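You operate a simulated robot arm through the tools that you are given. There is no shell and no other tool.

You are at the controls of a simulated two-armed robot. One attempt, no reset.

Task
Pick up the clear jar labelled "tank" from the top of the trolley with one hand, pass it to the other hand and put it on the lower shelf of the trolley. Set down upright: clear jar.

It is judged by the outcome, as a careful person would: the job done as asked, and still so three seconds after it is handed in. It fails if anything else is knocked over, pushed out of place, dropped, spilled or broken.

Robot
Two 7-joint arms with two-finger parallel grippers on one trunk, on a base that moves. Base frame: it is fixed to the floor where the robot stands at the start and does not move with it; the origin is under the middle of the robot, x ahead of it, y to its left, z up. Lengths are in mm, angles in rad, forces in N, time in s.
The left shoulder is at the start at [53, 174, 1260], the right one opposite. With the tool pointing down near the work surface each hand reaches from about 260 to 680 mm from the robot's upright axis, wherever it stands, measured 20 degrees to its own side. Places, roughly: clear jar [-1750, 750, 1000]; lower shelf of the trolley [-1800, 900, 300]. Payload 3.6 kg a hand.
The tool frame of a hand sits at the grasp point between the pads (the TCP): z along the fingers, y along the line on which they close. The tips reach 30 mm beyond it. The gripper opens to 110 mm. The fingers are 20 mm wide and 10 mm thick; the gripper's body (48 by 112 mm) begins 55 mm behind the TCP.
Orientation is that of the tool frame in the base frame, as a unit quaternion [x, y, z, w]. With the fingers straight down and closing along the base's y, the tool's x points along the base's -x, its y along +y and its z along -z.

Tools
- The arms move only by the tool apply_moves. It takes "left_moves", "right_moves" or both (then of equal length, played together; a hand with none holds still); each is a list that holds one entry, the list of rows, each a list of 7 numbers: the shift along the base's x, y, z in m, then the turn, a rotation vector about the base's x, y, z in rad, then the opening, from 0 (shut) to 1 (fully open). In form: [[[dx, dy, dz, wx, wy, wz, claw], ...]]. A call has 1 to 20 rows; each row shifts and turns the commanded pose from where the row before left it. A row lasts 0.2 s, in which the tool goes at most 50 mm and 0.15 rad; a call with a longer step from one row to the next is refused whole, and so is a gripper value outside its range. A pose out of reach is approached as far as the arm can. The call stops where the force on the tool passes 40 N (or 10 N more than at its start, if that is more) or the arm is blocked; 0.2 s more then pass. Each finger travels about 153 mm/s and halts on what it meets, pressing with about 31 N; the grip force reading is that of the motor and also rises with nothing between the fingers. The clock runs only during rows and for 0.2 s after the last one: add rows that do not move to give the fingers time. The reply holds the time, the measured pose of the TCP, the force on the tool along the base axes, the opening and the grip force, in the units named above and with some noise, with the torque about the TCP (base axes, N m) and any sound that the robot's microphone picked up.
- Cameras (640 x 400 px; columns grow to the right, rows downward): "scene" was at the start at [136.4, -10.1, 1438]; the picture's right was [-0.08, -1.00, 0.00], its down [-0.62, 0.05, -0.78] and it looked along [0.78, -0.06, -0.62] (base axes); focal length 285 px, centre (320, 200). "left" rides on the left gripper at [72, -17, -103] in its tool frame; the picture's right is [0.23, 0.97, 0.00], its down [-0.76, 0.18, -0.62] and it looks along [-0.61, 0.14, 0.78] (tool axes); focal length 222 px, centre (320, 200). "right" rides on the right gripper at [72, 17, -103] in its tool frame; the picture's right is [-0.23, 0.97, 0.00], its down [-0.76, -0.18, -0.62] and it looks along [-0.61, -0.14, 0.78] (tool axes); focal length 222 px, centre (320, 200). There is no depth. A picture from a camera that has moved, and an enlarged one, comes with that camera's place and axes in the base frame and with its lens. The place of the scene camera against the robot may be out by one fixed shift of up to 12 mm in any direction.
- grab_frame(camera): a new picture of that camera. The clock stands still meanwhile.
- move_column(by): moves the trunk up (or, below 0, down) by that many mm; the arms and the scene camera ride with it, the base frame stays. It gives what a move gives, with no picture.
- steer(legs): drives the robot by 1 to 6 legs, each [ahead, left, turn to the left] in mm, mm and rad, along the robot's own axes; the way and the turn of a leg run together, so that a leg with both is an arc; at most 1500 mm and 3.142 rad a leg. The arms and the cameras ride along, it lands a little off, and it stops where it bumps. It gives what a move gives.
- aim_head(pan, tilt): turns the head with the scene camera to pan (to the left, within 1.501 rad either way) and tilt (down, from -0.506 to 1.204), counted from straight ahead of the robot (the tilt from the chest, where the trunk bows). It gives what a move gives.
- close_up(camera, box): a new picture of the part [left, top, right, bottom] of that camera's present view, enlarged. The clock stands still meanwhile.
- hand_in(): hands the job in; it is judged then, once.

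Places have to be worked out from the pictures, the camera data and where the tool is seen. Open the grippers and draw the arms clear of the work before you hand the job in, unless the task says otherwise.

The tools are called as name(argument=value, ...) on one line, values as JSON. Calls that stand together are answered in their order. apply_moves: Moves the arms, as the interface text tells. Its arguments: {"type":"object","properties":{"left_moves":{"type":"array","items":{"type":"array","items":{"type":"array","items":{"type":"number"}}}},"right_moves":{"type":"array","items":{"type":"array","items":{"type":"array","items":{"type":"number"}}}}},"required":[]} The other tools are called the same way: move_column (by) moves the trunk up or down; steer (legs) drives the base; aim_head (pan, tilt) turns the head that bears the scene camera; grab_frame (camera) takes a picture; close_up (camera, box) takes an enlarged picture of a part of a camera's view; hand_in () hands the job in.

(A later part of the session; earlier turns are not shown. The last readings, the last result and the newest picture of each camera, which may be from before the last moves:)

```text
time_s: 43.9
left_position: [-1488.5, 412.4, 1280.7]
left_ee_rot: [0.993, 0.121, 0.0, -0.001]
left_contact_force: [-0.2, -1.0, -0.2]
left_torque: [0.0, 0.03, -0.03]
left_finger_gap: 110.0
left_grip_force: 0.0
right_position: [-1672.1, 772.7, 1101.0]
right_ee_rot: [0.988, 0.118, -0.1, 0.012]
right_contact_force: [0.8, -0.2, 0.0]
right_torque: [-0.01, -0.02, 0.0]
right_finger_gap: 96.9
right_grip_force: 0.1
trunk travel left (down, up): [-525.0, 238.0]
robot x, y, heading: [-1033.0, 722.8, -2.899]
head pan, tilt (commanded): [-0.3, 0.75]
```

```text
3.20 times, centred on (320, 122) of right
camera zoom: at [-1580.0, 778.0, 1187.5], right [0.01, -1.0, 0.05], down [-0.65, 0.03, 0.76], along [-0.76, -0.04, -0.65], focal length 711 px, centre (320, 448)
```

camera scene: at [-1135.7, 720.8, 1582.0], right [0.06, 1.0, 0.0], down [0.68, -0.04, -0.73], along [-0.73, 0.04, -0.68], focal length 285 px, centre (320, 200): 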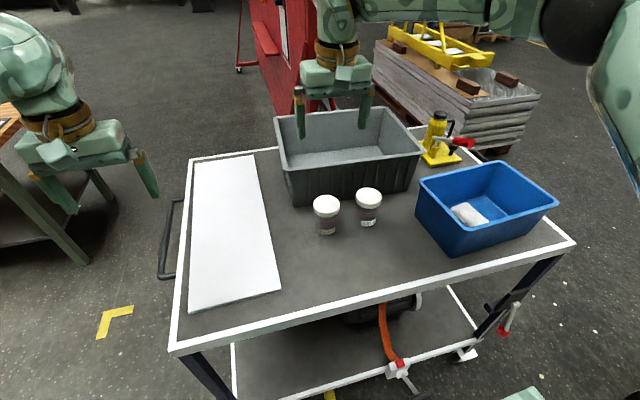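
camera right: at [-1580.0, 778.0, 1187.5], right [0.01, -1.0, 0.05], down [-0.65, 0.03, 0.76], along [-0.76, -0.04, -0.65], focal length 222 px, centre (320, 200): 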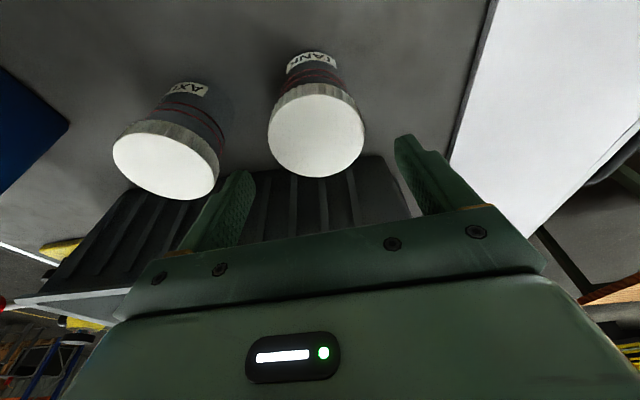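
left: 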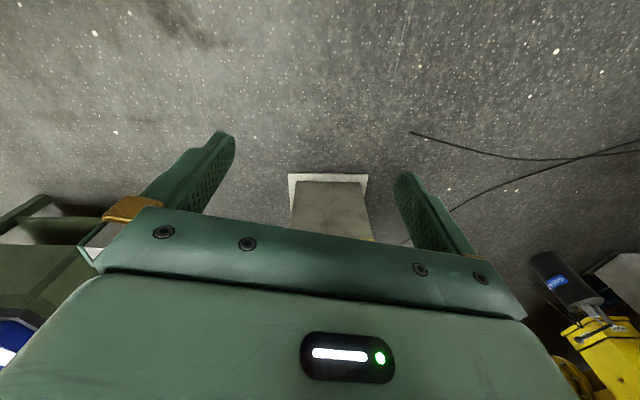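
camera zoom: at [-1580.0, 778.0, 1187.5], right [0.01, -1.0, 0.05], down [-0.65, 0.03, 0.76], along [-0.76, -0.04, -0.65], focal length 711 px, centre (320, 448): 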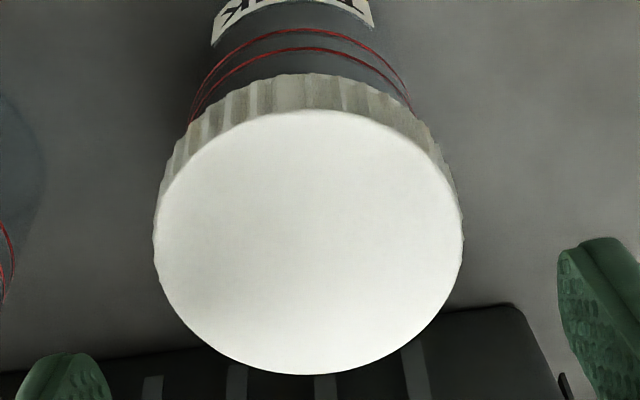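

TCP is centred over the lid (lid ≈[-1671, 773, 1051]). I descend 55 mm so the pads straddle the lid, then check before closing.

apply_moves(right_moves=[[[0, 0, -0.02, 0, 0, 0, 0.88], [0, 0, -0.02, 0, 0, 0, 0.88], [0.001, 0, -0.015, 0, 0, 0, 0.88], [0, 0, 0, 0, 0, 0, 0.88], [0, 0, 0, 0, 0, 0, 0.88]]])

grab_frame(camera="right")

close_up(camera="scene", box=[250, 130, 450, 255])

```text
time_s: 45.1
left_position: [-1489.0, 412.2, 1281.6]
left_ee_rot: [0.993, 0.121, 0.0, 0.0]
left_contact_force: [-0.1, 0.3, 0.1]
left_torque: [-0.02, 0.01, 0.0]
left_finger_gap: 109.9
left_grip_force: 0.1
right_position: [-1671.7, 771.9, 1046.3]
right_ee_rot: [0.988, 0.12, -0.098, 0.012]
right_contact_force: [-0.7, 0.3, -0.1]
right_torque: [0.01, -0.02, -0.03]
right_finger_gap: 96.7
right_grip_force: 0.0
trunk travel left (down, up): [-525.0, 238.0]
robot x, y, heading: [-1031.3, 723.5, -2.902]
head pan, tilt (commanded): [-0.3, 0.75]
```

```text
taken
camera right: at [-1579.0, 777.3, 1132.7], right [0.02, -1.0, 0.05], down [-0.65, 0.02, 0.76], along [-0.76, -0.04, -0.65], focal length 222 px, centre (320, 200)
```

right: 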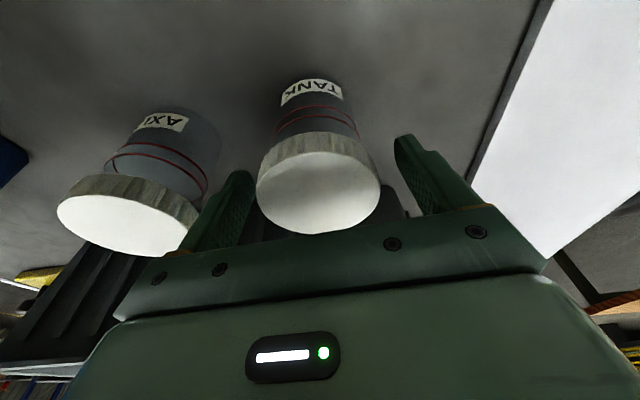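

```text
3.20 times, centred on (350, 192) of scene
camera zoom: at [-1135.5, 720.9, 1582.1], right [0.06, 1.0, 0.0], down [0.68, -0.04, -0.73], along [-0.73, 0.04, -0.68], focal length 912 px, centre (224, 224)
```

zoom: 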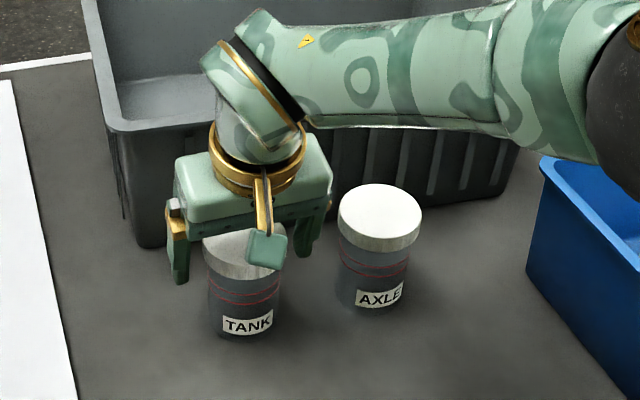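

The lid sits centred exactly at the TCP between the pads. I close the right gripper and let it settle.

apply_moves(right_moves=[[[0, 0, 0, 0, 0, 0, 0.7], [0, 0, 0, 0, 0, 0, 0.5], [0, 0, 0, 0, 0, 0, 0.3], [0, 0, 0, 0, 0, 0, 0.3]]])

grab_frame(camera="right")

```text
time_s: 46.1
left_position: [-1489.3, 413.5, 1280.5]
left_ee_rot: [0.993, 0.12, -0.001, 0.0]
left_contact_force: [-0.1, 0.2, 0.2]
left_torque: [0.03, 0.01, 0.01]
left_finger_gap: 110.1
left_grip_force: 0.2
right_position: [-1671.8, 773.2, 1047.1]
right_ee_rot: [0.988, 0.118, -0.099, 0.012]
right_contact_force: [0.2, 0.1, 1.2]
right_torque: [-0.02, 0.02, -0.01]
right_finger_gap: 66.9
right_grip_force: 30.8
trunk travel left (down, up): [-525.0, 238.0]
robot x, y, heading: [-1030.6, 724.6, -2.903]
head pan, tilt (commanded): [-0.3, 0.75]
```

```text
taken
camera right: at [-1579.1, 777.5, 1132.8], right [0.01, -1.0, 0.05], down [-0.65, 0.02, 0.76], along [-0.76, -0.04, -0.65], focal length 222 px, centre (320, 200)
```

right: 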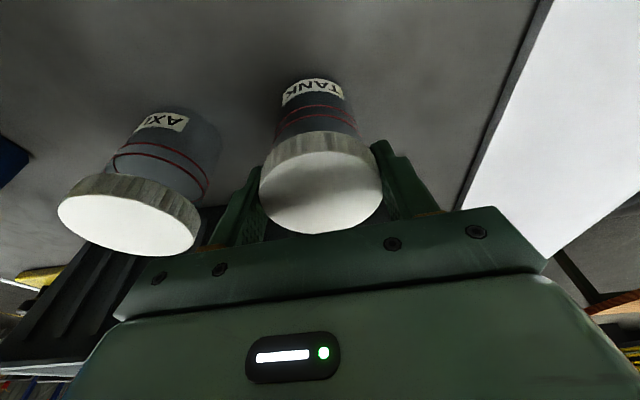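

Grip is firm: 66.9 mm gap (the lid's diameter) at 31 N. I lift 15 mm slowly and check that the whole jar comes with the lid.

apply_moves(right_moves=[[[0, 0, 0.005, 0, 0, 0, 0.3], [0, 0, 0.005, 0, 0, 0, 0.3], [0, 0, 0.005, 0, 0, 0, 0.3], [0, 0, 0, 0, 0, 0, 0.3]]])

grab_frame(camera="right")

close_up(camera="scene", box=[270, 160, 430, 260])

```text
time_s: 47.1
left_position: [-1489.6, 413.3, 1280.4]
left_ee_rot: [0.993, 0.121, 0.0, 0.0]
left_contact_force: [-0.6, -0.4, 0.3]
left_torque: [0.0, -0.07, 0.01]
left_finger_gap: 109.9
left_grip_force: 0.1
right_position: [-1671.8, 771.7, 1062.3]
right_ee_rot: [0.988, 0.12, -0.098, 0.012]
right_contact_force: [-0.5, 0.4, -1.7]
right_torque: [0.01, -0.04, 0.0]
right_finger_gap: 66.6
right_grip_force: 31.2
trunk travel left (down, up): [-525.0, 238.0]
robot x, y, heading: [-1028.4, 721.6, -2.901]
head pan, tilt (commanded): [-0.3, 0.75]
```

```text
taken
camera right: at [-1579.5, 777.6, 1147.9], right [0.01, -1.0, 0.05], down [-0.65, 0.02, 0.76], along [-0.76, -0.04, -0.65], focal length 222 px, centre (320, 200)
```

right: 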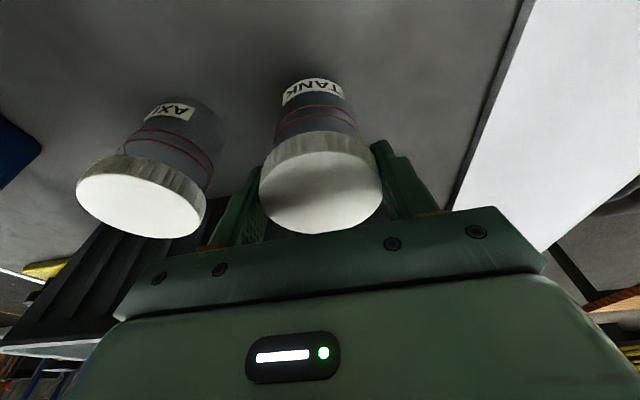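

```text
4.00 times, centred on (350, 210) of scene
camera zoom: at [-1135.7, 720.9, 1582.1], right [0.06, 1.0, 0.0], down [0.68, -0.04, -0.73], along [-0.73, 0.04, -0.68], focal length 1140 px, centre (200, 160)
```

zoom: 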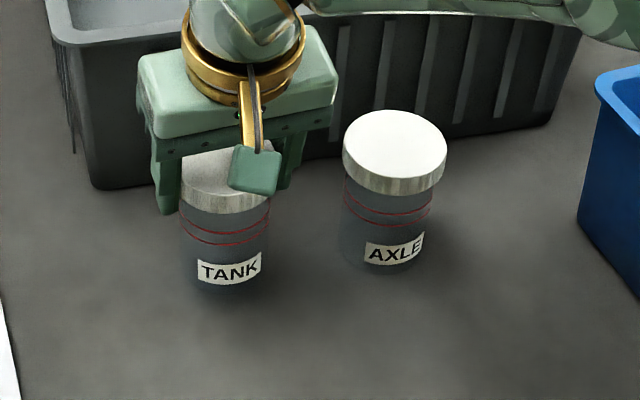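

The whole jar rises with the lid and TANK's label moves with it; it is light (~0.2 kg). I lift another 90 mm, clear of everything on the deck.

apply_moves(right_moves=[[[0, 0, 0.015, 0, 0, 0, 0.3], [0, 0, 0.02, 0, 0, 0, 0.3], [0, 0, 0.02, 0, 0, 0, 0.3], [0.005, 0.001, 0.02, 0, 0, 0, 0.3], [0.01, 0.002, 0.015, 0, 0, 0, 0.3], [0, 0, 0, 0, 0, 0, 0.3]]])

grab_frame(camera="scene")

```text
time_s: 48.5
left_position: [-1489.4, 413.8, 1280.7]
left_ee_rot: [0.993, 0.121, 0.001, 0.0]
left_contact_force: [0.0, -0.3, -0.6]
left_torque: [0.0, -0.03, -0.01]
left_finger_gap: 110.1
left_grip_force: 0.0
right_position: [-1657.2, 775.2, 1151.5]
right_ee_rot: [0.988, 0.119, -0.097, 0.012]
right_contact_force: [-0.1, -0.6, -2.1]
right_torque: [0.04, -0.02, 0.02]
right_finger_gap: 66.7
right_grip_force: 30.8
trunk travel left (down, up): [-525.0, 238.0]
robot x, y, heading: [-1032.6, 723.7, -2.899]
head pan, tilt (commanded): [-0.3, 0.75]
```

```text
taken
camera scene: at [-1136.0, 720.7, 1582.0], right [0.06, 1.0, 0.0], down [0.68, -0.04, -0.73], along [-0.73, 0.04, -0.68], focal length 285 px, centre (320, 200)
```

scene: 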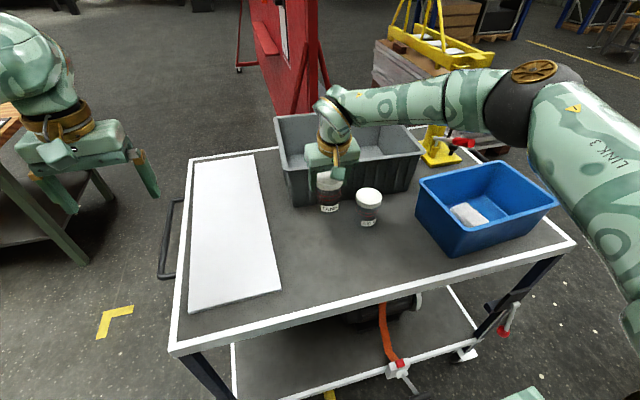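

Jar is held at z≈1151 with its base above the other jar's lid height, path straight back is free. I drive straight back 450 mm away from the trolley.

steer(legs=[[-450, 0, 0]])

grab_frame(camera="scene")

grab_frame(camera="right")

```text
time_s: 51.2
left_position: [-1053.5, 520.4, 1281.0]
left_ee_rot: [0.993, 0.12, 0.0, 0.0]
left_contact_force: [-0.5, 0.8, -0.9]
left_torque: [0.0, 0.02, -0.04]
left_finger_gap: 109.9
left_grip_force: 0.1
right_position: [-1220.6, 883.2, 1152.0]
right_ee_rot: [0.988, 0.119, -0.099, 0.012]
right_contact_force: [0.3, -0.1, -2.1]
right_torque: [0.01, -0.02, 0.0]
right_finger_gap: 66.6
right_grip_force: 31.2
trunk travel left (down, up): [-525.0, 238.0]
robot x, y, heading: [-596.0, 831.9, -2.903]
head pan, tilt (commanded): [-0.3, 0.75]
```

```text
taken
camera scene: at [-700.3, 828.2, 1582.1], right [0.06, 1.0, 0.0], down [0.68, -0.04, -0.73], along [-0.73, 0.04, -0.68], focal length 285 px, centre (320, 200)
```

scene: 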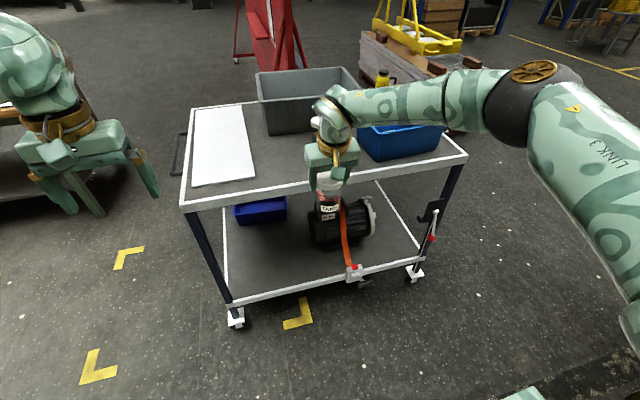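

```text
taken
camera right: at [-1128.4, 888.4, 1237.4], right [0.01, -1.0, 0.05], down [-0.65, 0.03, 0.76], along [-0.76, -0.04, -0.65], focal length 222 px, centre (320, 200)
```

right: 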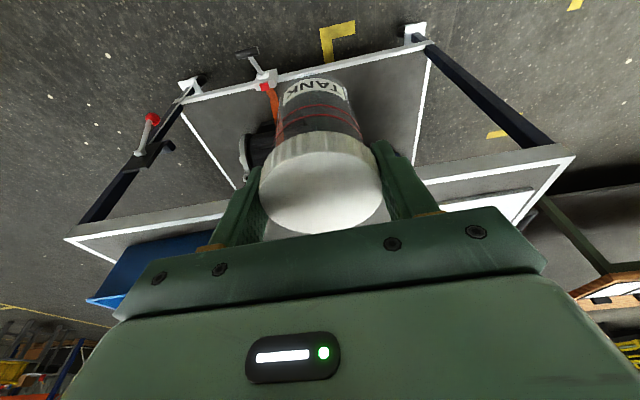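

The jar is held steadily well clear of the trolley. For the hand-over I bring it nearer my middle and begin turning the right hand about the vertical so that its fingers will lie front/back and the left hand can come in from the left.

apply_moves(right_moves=[[[0.029, -0.018, 0, 0, 0, 0, 0.3], [0.029, -0.018, 0, 0, 0, 0, 0.3], [0.029, -0.018, 0, 0, 0, 0, 0.3], [0.029, -0.018, 0, 0, 0, 0, 0.3], [0, 0, 0, 0, 0, 0.1, 0.3], [0, 0, 0, 0, 0, 0.14, 0.3], [0, 0, 0, 0, 0, 0.14, 0.3], [0, 0, 0, 0, 0, 0.14, 0.3], [0, 0, 0, 0, 0, 0, 0.3]]])

grab_frame(camera="scene")

```text
time_s: 53.2
left_position: [-1054.4, 519.4, 1280.6]
left_ee_rot: [0.993, 0.12, 0.0, 0.0]
left_contact_force: [0.0, -0.3, -0.1]
left_torque: [0.01, 0.01, -0.01]
left_finger_gap: 110.0
left_grip_force: 0.0
right_position: [-1104.6, 811.3, 1151.3]
right_ee_rot: [0.924, 0.37, -0.093, 0.036]
right_contact_force: [0.0, 0.1, -1.1]
right_torque: [0.01, 0.01, 0.01]
right_finger_gap: 66.7
right_grip_force: 31.2
trunk travel left (down, up): [-525.0, 238.0]
robot x, y, heading: [-595.1, 831.2, -2.901]
head pan, tilt (commanded): [-0.3, 0.75]
```

```text
taken
camera scene: at [-700.2, 827.8, 1582.1], right [0.06, 1.0, 0.0], down [0.68, -0.04, -0.73], along [-0.73, 0.04, -0.68], focal length 285 px, centre (320, 200)
```

scene: 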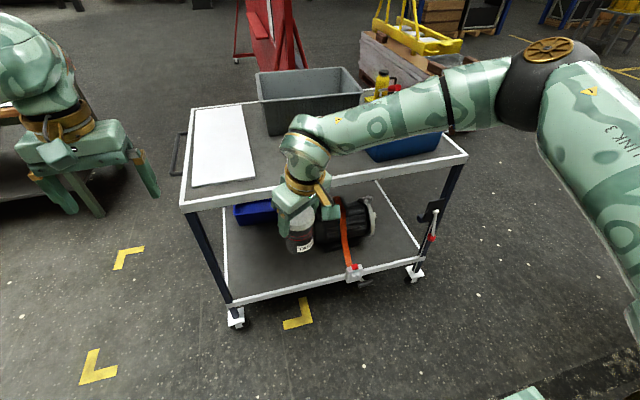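

The rotation works (0.52 rad so far). I continue with another 1.05 rad to complete the quarter turn.

apply_moves(right_moves=[[[0, 0, 0, 0, 0, 0.14, 0.3], [0, 0, 0, 0, 0, 0.14, 0.3], [0, 0, 0, 0, 0, 0.14, 0.3], [0, 0, 0, 0, 0, 0.14, 0.3], [0, 0, 0, 0, 0, 0.14, 0.3], [0, 0, 0, 0, 0, 0.14, 0.3], [0, 0, 0, 0, 0, 0.14, 0.3], [0, 0, 0, 0, 0, 0.07, 0.3], [0, 0, 0, 0, 0, 0, 0.3]]])

grab_frame(camera="scene")

grab_frame(camera="right")

```text
time_s: 55.2
left_position: [-1054.5, 520.4, 1279.1]
left_ee_rot: [0.993, 0.12, 0.001, 0.0]
left_contact_force: [0.5, 0.3, 0.3]
left_torque: [0.02, 0.0, 0.01]
left_finger_gap: 110.2
left_grip_force: 0.1
right_position: [-1094.2, 800.8, 1181.1]
right_ee_rot: [0.873, 0.472, -0.109, 0.062]
right_contact_force: [-0.5, 0.1, -1.9]
right_torque: [-0.01, -0.01, 0.03]
right_finger_gap: 66.8
right_grip_force: 31.1
right hand out of reach, approached as far as the arm can: row 2, 3, 4, 5, 6, 7, 8
trunk travel left (down, up): [-525.0, 238.0]
robot x, y, heading: [-596.1, 827.7, -2.9]
head pan, tilt (commanded): [-0.3, 0.75]
```

```text
taken
camera scene: at [-701.2, 828.5, 1582.0], right [0.06, 1.0, 0.0], down [0.68, -0.04, -0.73], along [-0.73, 0.04, -0.68], focal length 285 px, centre (320, 200)
```

scene: 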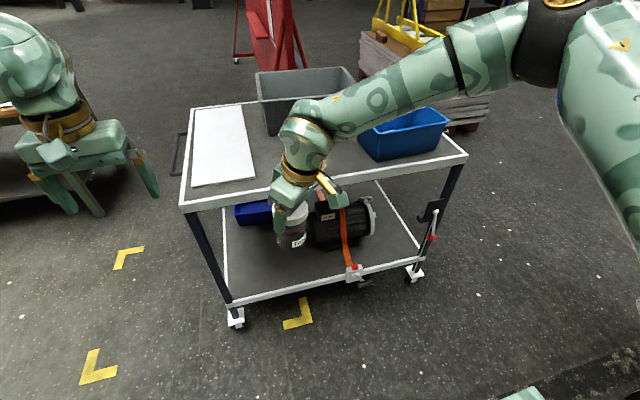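

```text
taken
camera right: at [-1028.5, 871.1, 1261.2], right [0.69, -0.72, 0.06], down [-0.47, -0.39, 0.79], along [-0.54, -0.58, -0.61], focal length 222 px, centre (320, 200)
```

right: 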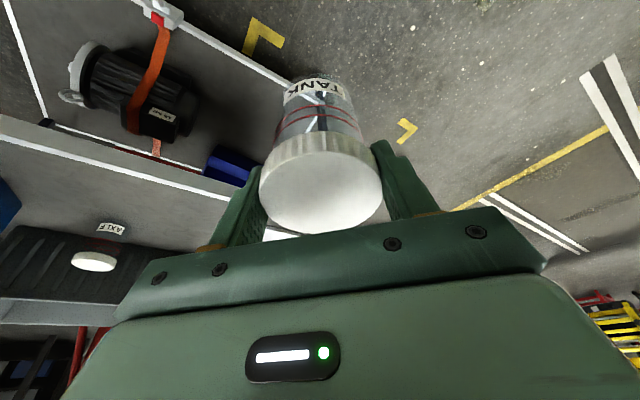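

The wrist reached its turning limit at about 0.77 rad and the jar now leans ~3°. That diagonal is good enough for the left hand to come in from the left; I back off the limit a little and level the jar.

apply_moves(right_moves=[[[0, 0, 0, 0, 0, -0.08, 0.3], [0, 0, 0, 0.023, -0.012, -0.04, 0.3], [0, 0, 0, 0.023, -0.012, 0, 0.3], [0, 0, 0, 0, 0, 0, 0.3]]])

grab_frame(camera="right")

close_up(camera="scene", box=[220, 160, 380, 260])

```text
time_s: 56.2
left_position: [-1053.8, 520.5, 1280.3]
left_ee_rot: [0.993, 0.12, 0.0, 0.001]
left_contact_force: [-0.3, 0.0, -1.4]
left_torque: [0.03, -0.01, -0.02]
left_finger_gap: 110.0
left_grip_force: 0.0
right_position: [-1093.7, 800.2, 1180.3]
right_ee_rot: [0.902, 0.42, -0.093, 0.039]
right_contact_force: [0.2, -0.6, -1.3]
right_torque: [-0.01, -0.01, -0.02]
right_finger_gap: 66.5
right_grip_force: 30.7
trunk travel left (down, up): [-525.0, 238.0]
robot x, y, heading: [-594.3, 825.7, -2.9]
head pan, tilt (commanded): [-0.3, 0.75]
```

```text
taken
camera right: at [-1022.0, 858.4, 1266.0], right [0.6, -0.8, 0.04], down [-0.53, -0.37, 0.76], along [-0.6, -0.48, -0.64], focal length 222 px, centre (320, 200)
```

right: 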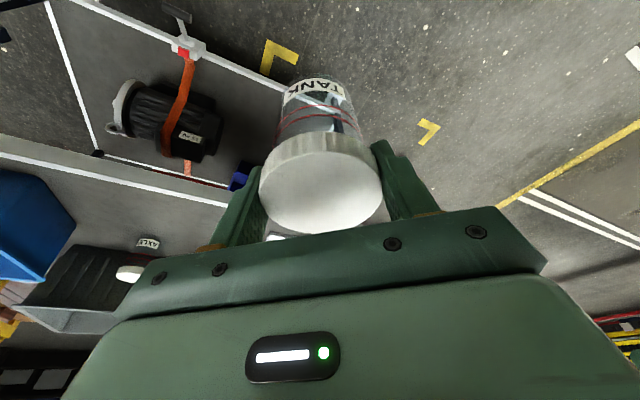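

```text
4.00 times, centred on (300, 210) of scene
camera zoom: at [-700.5, 828.3, 1582.1], right [0.06, 1.0, 0.0], down [0.68, -0.04, -0.73], along [-0.73, 0.04, -0.68], focal length 1140 px, centre (400, 160)
```

zoom: 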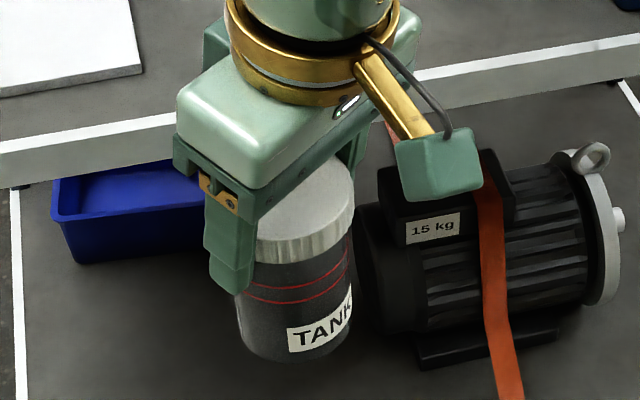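

The jar is upright again (within 0.5°). I judge that the left hand can best come from behind-left with its fingers pitched ~22° below horizontal, gripping the lower body under the right fingertips. I turn the right hand back to its straight yaw while moving the jar a little out, and pitch the left hand up at the same time, well apart.

apply_moves(right_moves=[[[-0.0135, 0.0045, 0, 0, 0, -0.126, 0.3], [-0.0135, 0.0045, 0, 0, 0, -0.126, 0.3], [-0.0135, 0.0045, 0, 0, 0, -0.126, 0.3], [-0.0135, 0.0045, 0, 0, 0, -0.126, 0.3], [-0.0135, 0.0045, 0, 0, 0, -0.126, 0.3], [0, 0, 0, 0, 0, 0, 0.3], [0, 0, 0, 0, 0, 0, 0.3], [0, 0, 0, 0, 0, 0, 0.3], [0, 0, 0, 0, 0, 0, 0.3], [0, 0, 0, 0, 0, 0, 0.3]]], left_moves=[[[0, 0, 0, -0.0316, 0.1281, 0, 1], [0, 0, 0, -0.0316, 0.1281, 0, 1], [0, 0, 0, -0.0316, 0.1281, 0, 1], [0, 0, 0, -0.0316, 0.1281, 0, 1], [0, 0, 0, -0.0316, 0.1281, 0, 1], [0, 0, 0, -0.0316, 0.1281, 0, 1], [0, 0, 0, -0.0316, 0.1281, 0, 1], [0, 0, 0, -0.0316, 0.1281, 0, 1], [0, 0, 0, -0.0316, 0.1281, 0, 1], [0, 0, 0, 0, 0, 0, 1]]])

grab_frame(camera="scene")

```text
time_s: 58.4
left_position: [-1054.3, 520.9, 1280.6]
left_ee_rot: [0.823, 0.1, -0.556, 0.067]
left_contact_force: [-0.2, 0.4, 0.2]
left_torque: [0.04, -0.01, 0.0]
left_finger_gap: 110.1
left_grip_force: 0.1
right_position: [-1160.3, 822.3, 1179.4]
right_ee_rot: [0.988, 0.12, -0.1, 0.008]
right_contact_force: [0.1, 1.5, -0.8]
right_torque: [-0.03, -0.01, 0.01]
right_finger_gap: 66.5
right_grip_force: 30.8
trunk travel left (down, up): [-525.0, 238.0]
robot x, y, heading: [-596.6, 834.6, -2.9]
head pan, tilt (commanded): [-0.3, 0.75]
```

```text
taken
camera scene: at [-700.5, 828.2, 1582.1], right [0.06, 1.0, 0.0], down [0.68, -0.04, -0.73], along [-0.73, 0.04, -0.68], focal length 285 px, centre (320, 200)
```

scene: 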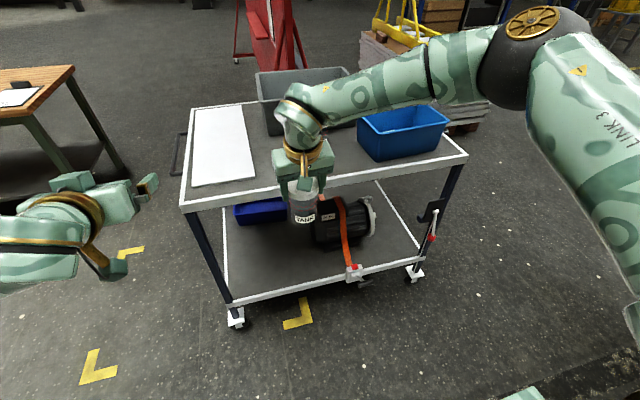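

Left hand is pitched as wanted (pointing forward, 22° down). I now yaw it 0.77 rad toward the right while bringing it to a pre-approach point behind-left of the jar, doing the first half and checking.

apply_moves(left_moves=[[[0.002, 0.02, -0.03, 0, 0, -0.11, 1], [0.002, 0.02, -0.03, 0, 0, -0.11, 1], [0.002, 0.025, -0.03, 0, 0, -0.11, 1], [0.002, 0.025, -0.03, 0, 0, -0.11, 1], [0, 0, 0, 0, 0, 0, 1]]])

grab_frame(camera="scene")

grab_frame(camera="left")

```text
time_s: 59.6
left_position: [-1045.9, 611.9, 1161.6]
left_ee_rot: [0.825, -0.082, -0.557, -0.055]
left_contact_force: [-1.0, -0.3, 1.1]
left_torque: [0.0, 0.0, -0.01]
left_finger_gap: 110.3
left_grip_force: 0.0
right_position: [-1161.7, 822.7, 1180.1]
right_ee_rot: [0.988, 0.121, -0.1, 0.009]
right_contact_force: [-0.3, 0.4, -1.8]
right_torque: [-0.03, -0.01, 0.02]
right_finger_gap: 66.7
right_grip_force: 31.4
trunk travel left (down, up): [-525.0, 238.0]
robot x, y, heading: [-594.4, 834.7, -2.897]
head pan, tilt (commanded): [-0.3, 0.75]
```

```text
taken
camera scene: at [-700.3, 827.9, 1582.1], right [0.06, 1.0, 0.0], down [0.68, -0.04, -0.73], along [-0.73, 0.04, -0.68], focal length 285 px, centre (320, 200)
```

scene: 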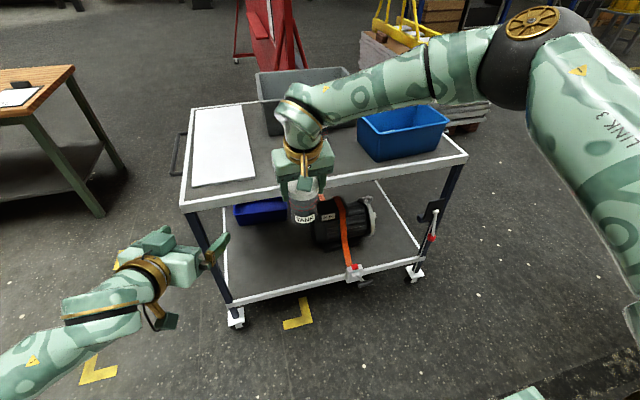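

```text
taken
camera left: at [-922.5, 602.4, 1132.6], right [-0.11, -0.97, -0.21], down [0.25, -0.23, 0.94], along [-0.96, 0.05, 0.27], focal length 222 px, centre (320, 200)
```

left: 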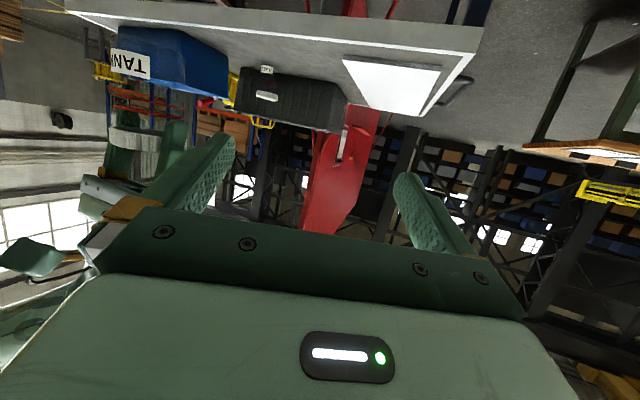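

Clear so far. I complete the yaw and move to the pre-approach point about 140 mm short of the jar, at the grip height z≈1122.

apply_moves(left_moves=[[[0.0015, 0.035, -0.01, 0, 0, -0.11, 1], [0.0015, 0.035, -0.01, 0, 0, -0.11, 1], [0.0015, 0.035, -0.01, 0, 0, -0.11, 1], [0.0015, 0.035, -0.01, 0, 0, 0, 1], [0, 0, 0, 0, 0, 0, 1]]])

grab_frame(camera="scene")

grab_frame(camera="left")

```text
time_s: 60.8
left_position: [-1038.2, 750.1, 1121.1]
left_ee_rot: [0.8, -0.216, -0.54, -0.146]
left_contact_force: [0.5, -0.8, 0.0]
left_torque: [0.01, 0.0, 0.0]
left_finger_gap: 109.6
left_grip_force: 0.1
right_position: [-1161.6, 819.7, 1179.5]
right_ee_rot: [0.988, 0.121, -0.1, 0.008]
right_contact_force: [0.4, -0.4, -1.5]
right_torque: [-0.02, 0.0, -0.01]
right_finger_gap: 66.4
right_grip_force: 30.7
trunk travel left (down, up): [-525.0, 238.0]
robot x, y, heading: [-596.0, 831.8, -2.899]
head pan, tilt (commanded): [-0.3, 0.75]
```

```text
taken
camera scene: at [-700.3, 827.0, 1582.1], right [0.06, 1.0, 0.0], down [0.68, -0.04, -0.73], along [-0.73, 0.04, -0.68], focal length 285 px, centre (320, 200)
```

scene: 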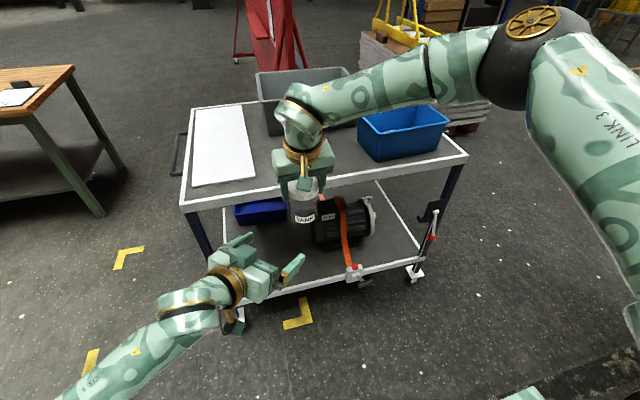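

```text
taken
camera left: at [-924.7, 702.1, 1091.9], right [-0.42, -0.88, -0.21], down [0.16, -0.3, 0.94], along [-0.89, 0.36, 0.27], focal length 222 px, centre (320, 200)
```

left: 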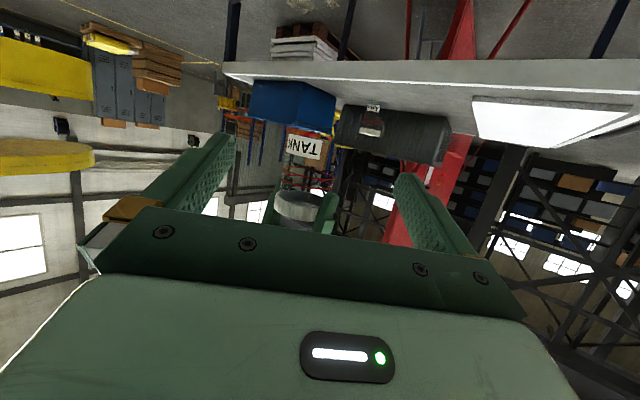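

The jar (label and lid) shows between the left fingers. I zoom in on it to find its axis and base relative to the left hand.

close_up(camera="left", box=[230, 110, 390, 250])

close_up(camera="scene", box=[200, 150, 360, 310])

```text
2.86 times, centred on (310, 180) of left
camera zoom: at [-924.7, 702.1, 1091.9], right [-0.42, -0.88, -0.21], down [0.16, -0.3, 0.94], along [-0.89, 0.36, 0.27], focal length 635 px, centre (349, 257)
```

zoom: 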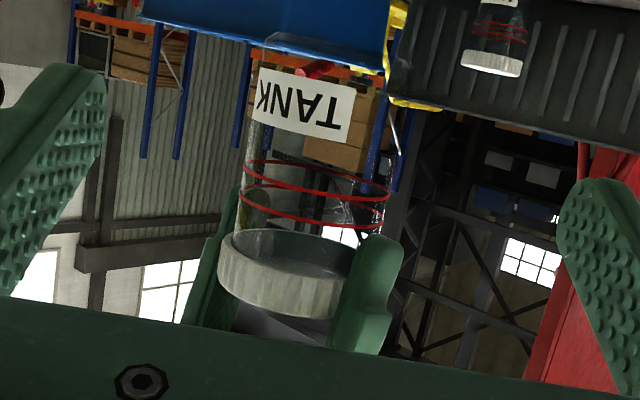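

```text
2.50 times, centred on (280, 230) of scene
camera zoom: at [-700.3, 827.0, 1582.1], right [0.06, 1.0, 0.0], down [0.68, -0.04, -0.73], along [-0.73, 0.04, -0.68], focal length 712 px, centre (420, 125)
```

zoom: 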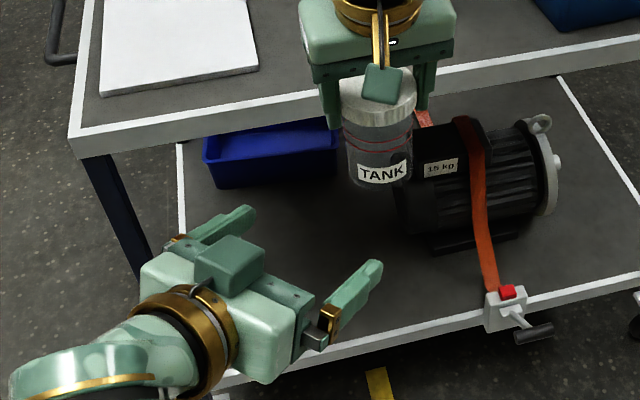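

Projection of the jar's axis and base agrees with the picture within ~2–3 mm: it lies straight ahead of the left hand, 142 mm away, base ≈ z 1086. I advance the open left hand 100 mm along its pointing direction and check.

apply_moves(left_moves=[[[-0.0216, 0.0126, 0, 0, 0, 0, 1], [-0.0216, 0.0126, 0, 0, 0, 0, 1], [-0.0216, 0.0126, 0, 0, 0, 0, 1], [-0.0216, 0.0126, 0, 0, 0, 0, 1], [0, 0, 0, 0, 0, 0, 1]]])

grab_frame(camera="left")

close_up(camera="scene", box=[200, 150, 360, 250])

grab_frame(camera="right")

```text
time_s: 62.0
left_position: [-1125.9, 800.2, 1121.1]
left_ee_rot: [0.8, -0.216, -0.541, -0.146]
left_contact_force: [0.5, -0.6, 0.4]
left_torque: [-0.02, -0.02, 0.01]
left_finger_gap: 109.8
left_grip_force: 0.0
right_position: [-1161.0, 822.6, 1180.4]
right_ee_rot: [0.988, 0.12, -0.1, 0.008]
right_contact_force: [-0.5, 0.2, -1.8]
right_torque: [0.0, -0.01, 0.0]
right_finger_gap: 66.3
right_grip_force: 31.5
trunk travel left (down, up): [-525.0, 238.0]
robot x, y, heading: [-596.4, 831.2, -2.899]
head pan, tilt (commanded): [-0.3, 0.75]
```

```text
taken
camera left: at [-1011.7, 752.2, 1091.6], right [-0.42, -0.88, -0.21], down [0.16, -0.3, 0.94], along [-0.89, 0.36, 0.27], focal length 222 px, centre (320, 200)
```

left: 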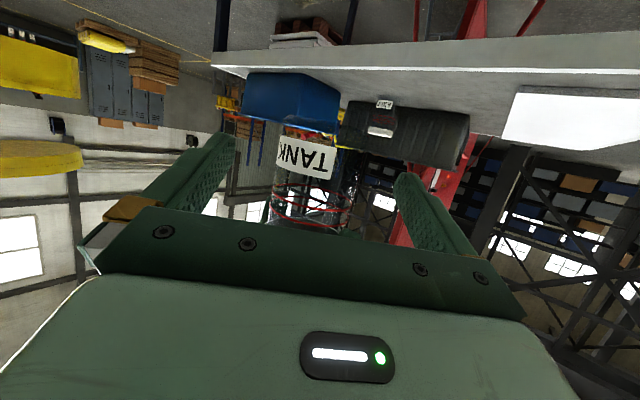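

```text
4.00 times, centred on (280, 200) of scene
camera zoom: at [-699.7, 827.6, 1582.1], right [0.06, 1.0, 0.0], down [0.68, -0.04, -0.73], along [-0.73, 0.04, -0.68], focal length 1140 px, centre (480, 200)
```

zoom: 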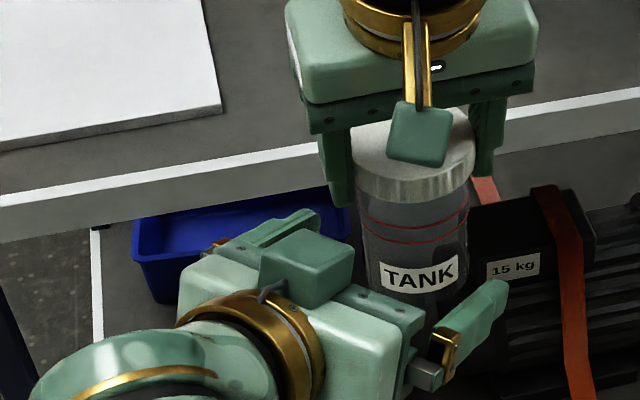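

```text
taken
camera right: at [-1068.0, 826.5, 1265.8], right [0.02, -1.0, 0.04], down [-0.64, 0.02, 0.76], along [-0.76, -0.04, -0.64], focal length 222 px, centre (320, 200)
```

right: 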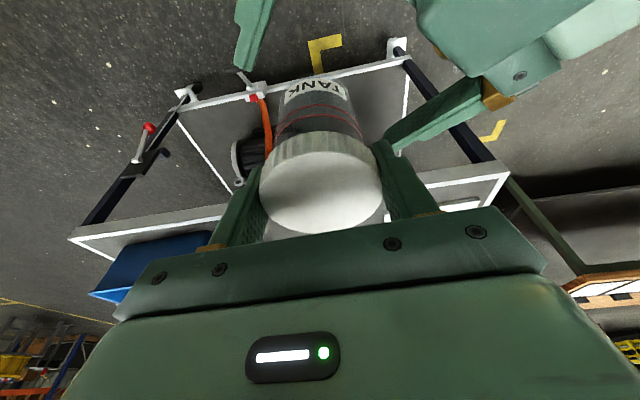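

All clear: the left fingers pass below the right fingertips with ~10 mm to spare. I advance the last 32 mm so the jar's body is between the left pads, then check.

apply_moves(left_moves=[[[-0.0095, 0.0055, 0, 0, 0, 0, 1], [-0.0095, 0.0055, 0, 0, 0, 0, 1], [-0.0087, 0.0051, 0, 0, 0, 0, 1], [0, 0, 0, 0, 0, 0, 1]]])

grab_frame(camera="left")

close_up(camera="scene", box=[210, 150, 370, 250])

grab_frame(camera="right")

```text
time_s: 63.0
left_position: [-1154.2, 817.4, 1121.3]
left_ee_rot: [0.8, -0.217, -0.54, -0.146]
left_contact_force: [0.3, 0.2, -0.4]
left_torque: [0.0, -0.01, -0.01]
left_finger_gap: 110.0
left_grip_force: 0.0
right_position: [-1160.4, 822.1, 1178.7]
right_ee_rot: [0.987, 0.122, -0.1, 0.008]
right_contact_force: [-0.1, 0.2, -2.8]
right_torque: [-0.01, 0.01, -0.02]
right_finger_gap: 66.7
right_grip_force: 31.0
trunk travel left (down, up): [-525.0, 238.0]
robot x, y, heading: [-597.1, 831.3, -2.898]
head pan, tilt (commanded): [-0.3, 0.75]
```

```text
taken
camera left: at [-1039.3, 768.6, 1091.7], right [-0.42, -0.88, -0.21], down [0.16, -0.3, 0.94], along [-0.89, 0.36, 0.27], focal length 222 px, centre (320, 200)
```

left: 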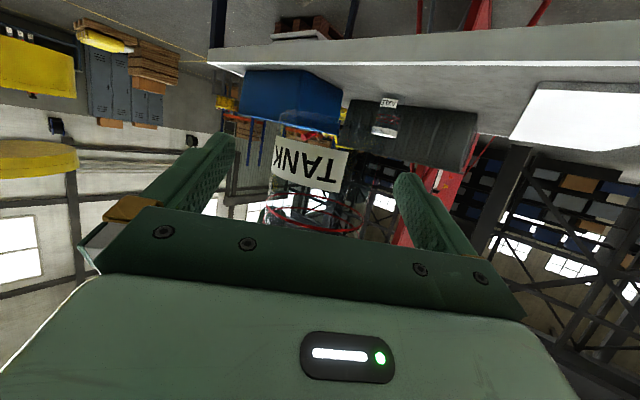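

```text
4.00 times, centred on (290, 200) of scene
camera zoom: at [-700.1, 828.0, 1582.1], right [0.06, 1.0, 0.0], down [0.68, -0.04, -0.73], along [-0.73, 0.04, -0.68], focal length 1140 px, centre (440, 200)
```

zoom: 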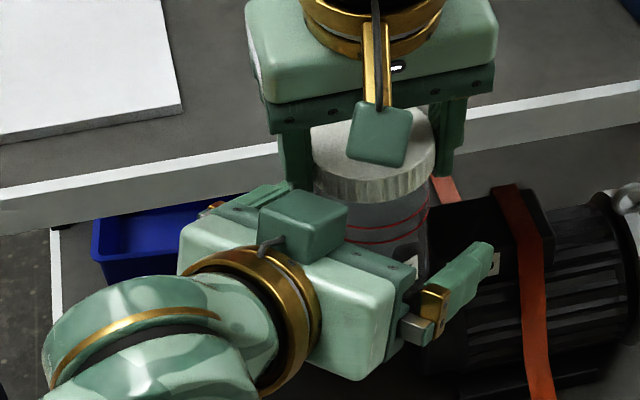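

```text
taken
camera right: at [-1068.3, 826.8, 1265.6], right [0.02, -1.0, 0.04], down [-0.65, 0.02, 0.76], along [-0.76, -0.04, -0.64], focal length 222 px, centre (320, 200)
```

right: 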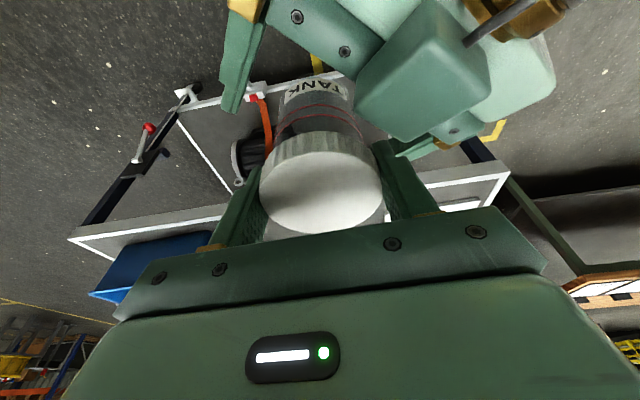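

Fingers are around the jar's body and no contact force shows. I zoom in to check the gap between the box on top of the left gripper and the right fingertip before closing.

close_up(camera="scene", box=[240, 165, 304, 205])

close_up(camera="right", box=[340, 80, 500, 180])

close_up(camera="left", box=[220, 80, 420, 250])

```text
10.00 times, centred on (272, 185) of scene
camera zoom: at [-700.1, 828.0, 1582.1], right [0.06, 1.0, 0.0], down [0.68, -0.04, -0.73], along [-0.73, 0.04, -0.68], focal length 2850 px, centre (800, 350)
```

zoom: 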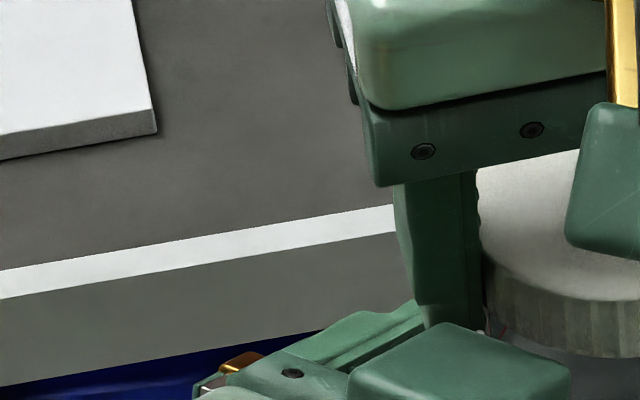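

```text
4.00 times, centred on (420, 130) of right
camera zoom: at [-1068.3, 826.8, 1265.6], right [0.02, -1.0, 0.04], down [-0.65, 0.02, 0.76], along [-0.76, -0.04, -0.64], focal length 888 px, centre (-80, 480)
```

zoom: 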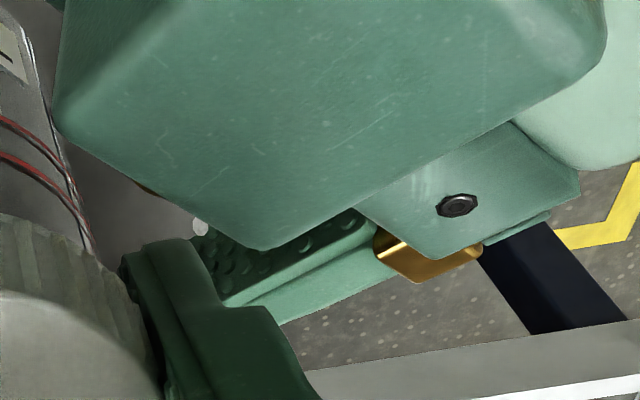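

```text
2.35 times, centred on (320, 165) of left
camera zoom: at [-1039.3, 768.6, 1091.7], right [-0.42, -0.88, -0.21], down [0.16, -0.3, 0.94], along [-0.89, 0.36, 0.27], focal length 523 px, centre (320, 282)
```

zoom: 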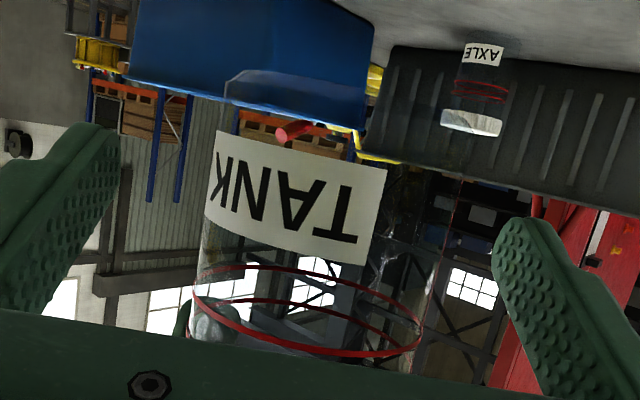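

There is a visible gap between the box and the right finger, and the jar is centred between the left pads. I close the left gripper on the body while the right holds still.

apply_moves(left_moves=[[[0, 0, 0, 0, 0, 0, 0.8], [0, 0, 0, 0, 0, 0, 0.65], [0, 0, 0, 0, 0, 0, 0.5], [0, 0, 0, 0, 0, 0, 0.3], [0, 0, 0, 0, 0, 0, 0.3]]])

grab_frame(camera="left")

grab_frame(camera="right")

```text
time_s: 64.2
left_position: [-1153.1, 816.3, 1121.0]
left_ee_rot: [0.8, -0.216, -0.54, -0.146]
left_contact_force: [-6.7, -6.8, -0.3]
left_torque: [0.3, -0.36, 0.1]
left_finger_gap: 61.0
left_grip_force: 31.3
right_position: [-1160.6, 821.8, 1180.1]
right_ee_rot: [0.988, 0.12, -0.099, 0.008]
right_contact_force: [7.5, 6.8, -0.7]
right_torque: [0.03, -0.05, -0.01]
right_finger_gap: 66.4
right_grip_force: 30.7
trunk travel left (down, up): [-525.0, 238.0]
robot x, y, heading: [-595.6, 834.0, -2.904]
head pan, tilt (commanded): [-0.3, 0.75]
```

```text
taken
camera left: at [-1039.5, 768.1, 1091.4], right [-0.42, -0.88, -0.21], down [0.16, -0.3, 0.94], along [-0.89, 0.36, 0.27], focal length 222 px, centre (320, 200)
```

left: 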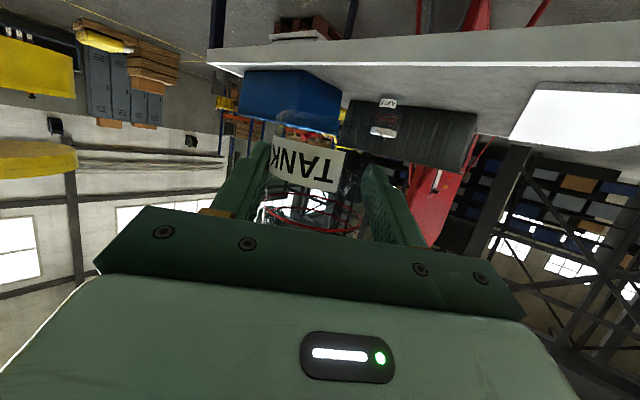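

```text
taken
camera right: at [-1068.3, 827.1, 1265.4], right [0.02, -1.0, 0.04], down [-0.65, 0.02, 0.76], along [-0.76, -0.04, -0.65], focal length 222 px, centre (320, 200)
```

right: 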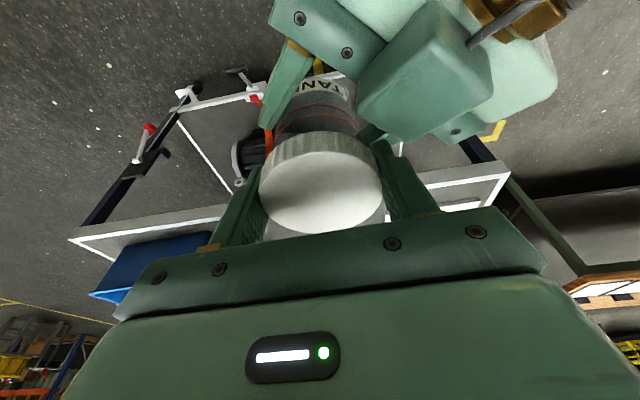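

The left grip is firm: 61.0 mm gap at 31 N, so both hands now hold the jar with ~9 N of side load between them. I shift the left hand 1.5 mm to relieve that load before letting go on the right.

apply_moves(left_moves=[[[-0.0008, -0.0013, 0, 0, 0, 0, 0.3], [0, 0, 0, 0, 0, 0, 0.3]]])

```text
time_s: 64.8
left_position: [-1154.6, 816.8, 1120.6]
left_ee_rot: [0.8, -0.217, -0.539, -0.147]
left_contact_force: [-1.9, -3.8, 0.2]
left_torque: [0.2, -0.11, 0.01]
left_finger_gap: 61.3
left_grip_force: 30.9
right_position: [-1161.8, 822.4, 1179.6]
right_ee_rot: [0.988, 0.121, -0.1, 0.008]
right_contact_force: [2.7, 4.2, -1.2]
right_torque: [0.06, -0.02, -0.01]
right_finger_gap: 66.6
right_grip_force: 31.3
trunk travel left (down, up): [-525.0, 238.0]
robot x, y, heading: [-598.2, 829.4, -2.9]
head pan, tilt (commanded): [-0.3, 0.75]
```

Side load dropped to ~4 N; one more millimetre of relief, then I open the right gripper just enough (to ~79 mm) to free the lid.

apply_moves(left_moves=[[[-0.0004, -0.0008, 0, 0, 0, 0, 0.3], [0, 0, 0, 0, 0, 0, 0.3], [0, 0, 0, 0, 0, 0, 0.3], [0, 0, 0, 0, 0, 0, 0.3], [0, 0, 0, 0, 0, 0, 0.3]]], right_moves=[[[0, 0, 0, 0, 0, 0, 0.3], [0, 0, 0, 0, 0, 0, 0.62], [0, 0, 0, 0, 0, 0, 0.68], [0, 0, 0, 0, 0, 0, 0.72], [0, 0, 0, 0, 0, 0, 0.72]]])

grab_frame(camera="right")

grab_frame(camera="scene")

```text
time_s: 66.0
left_position: [-1154.6, 815.0, 1120.9]
left_ee_rot: [0.801, -0.217, -0.539, -0.146]
left_contact_force: [0.4, 0.3, 0.0]
left_torque: [0.0, -0.02, 0.0]
left_finger_gap: 61.2
left_grip_force: 31.2
right_position: [-1160.8, 821.5, 1180.9]
right_ee_rot: [0.988, 0.121, -0.101, 0.008]
right_contact_force: [0.4, -0.6, -0.5]
right_torque: [0.02, -0.02, -0.01]
right_finger_gap: 79.3
right_grip_force: 0.0
trunk travel left (down, up): [-525.0, 238.0]
robot x, y, heading: [-596.1, 827.3, -2.903]
head pan, tilt (commanded): [-0.3, 0.75]
```

```text
taken
camera right: at [-1068.5, 827.0, 1265.5], right [0.02, -1.0, 0.04], down [-0.65, 0.02, 0.76], along [-0.76, -0.04, -0.64], focal length 222 px, centre (320, 200)
```

right: 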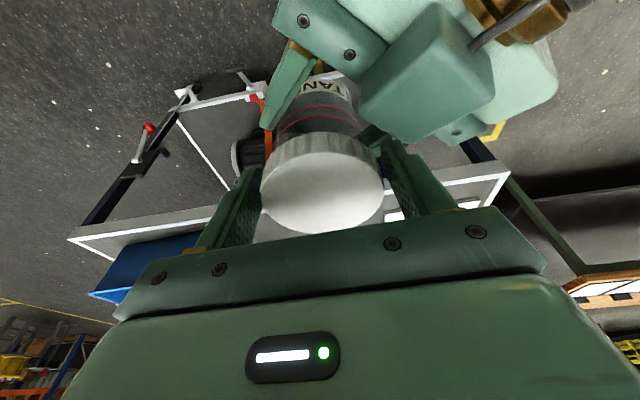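

```text
taken
camera scene: at [-700.4, 828.2, 1582.1], right [0.06, 1.0, 0.0], down [0.68, -0.04, -0.73], along [-0.73, 0.04, -0.68], focal length 285 px, centre (320, 200)
```

scene: 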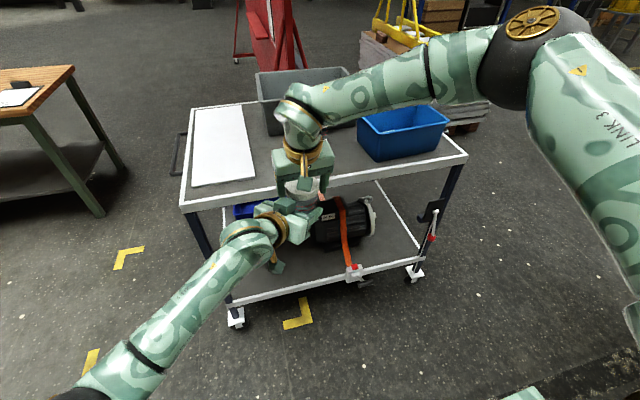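

The right hand is free (0 N) and the left holds the jar alone with no side load. I raise the right hand straight up, away from the lid.

apply_moves(right_moves=[[[0, 0, 0.01, 0, 0, 0, 0.72], [0, 0, 0.02, 0, 0, 0, 0.72], [0, 0, 0.03, 0, 0, 0, 0.72], [0, 0, 0.03, 0, 0, 0, 0.72], [0, 0, 0.03, 0, 0, 0, 0.72], [0, 0, 0, 0, 0, 0, 0.72]]])

grab_frame(camera="right")

close_up(camera="scene", box=[220, 130, 380, 280])

```text
time_s: 67.4
left_position: [-1154.6, 815.4, 1120.9]
left_ee_rot: [0.8, -0.216, -0.54, -0.146]
left_contact_force: [0.2, -0.8, -0.7]
left_torque: [-0.02, -0.01, -0.01]
left_finger_gap: 60.9
left_grip_force: 31.2
right_position: [-1161.7, 821.4, 1300.2]
right_ee_rot: [0.988, 0.12, -0.1, 0.009]
right_contact_force: [0.3, 0.6, 0.3]
right_torque: [-0.02, 0.02, -0.01]
right_finger_gap: 79.1
right_grip_force: 0.1
trunk travel left (down, up): [-525.0, 238.0]
robot x, y, heading: [-594.5, 831.1, -2.896]
head pan, tilt (commanded): [-0.3, 0.75]
```

```text
taken
camera right: at [-1068.9, 826.7, 1386.2], right [0.02, -1.0, 0.04], down [-0.65, 0.02, 0.76], along [-0.76, -0.04, -0.64], focal length 222 px, centre (320, 200)
```

right: 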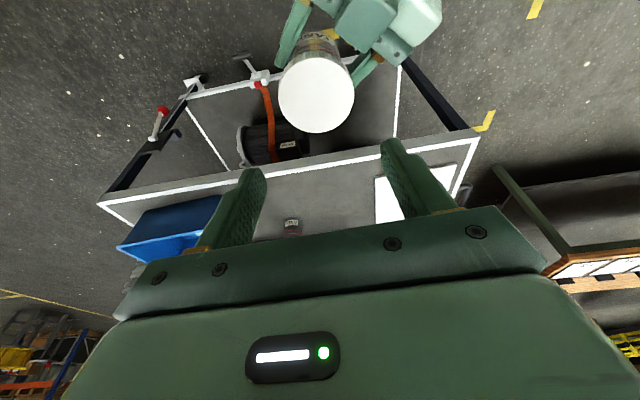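

```text
2.67 times, centred on (300, 205) of scene
camera zoom: at [-700.7, 828.3, 1582.0], right [0.06, 1.0, 0.0], down [0.68, -0.04, -0.73], along [-0.73, 0.04, -0.68], focal length 760 px, centre (373, 187)
```

zoom: 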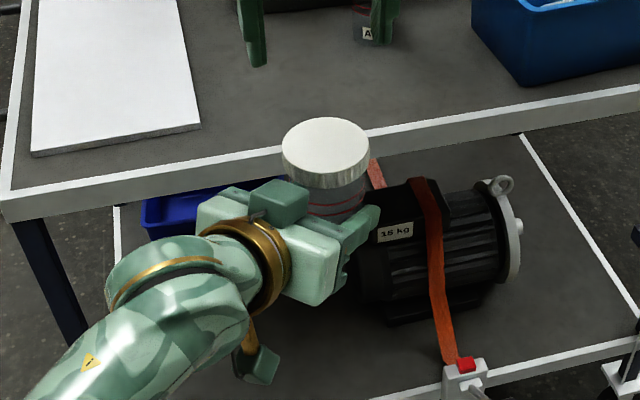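

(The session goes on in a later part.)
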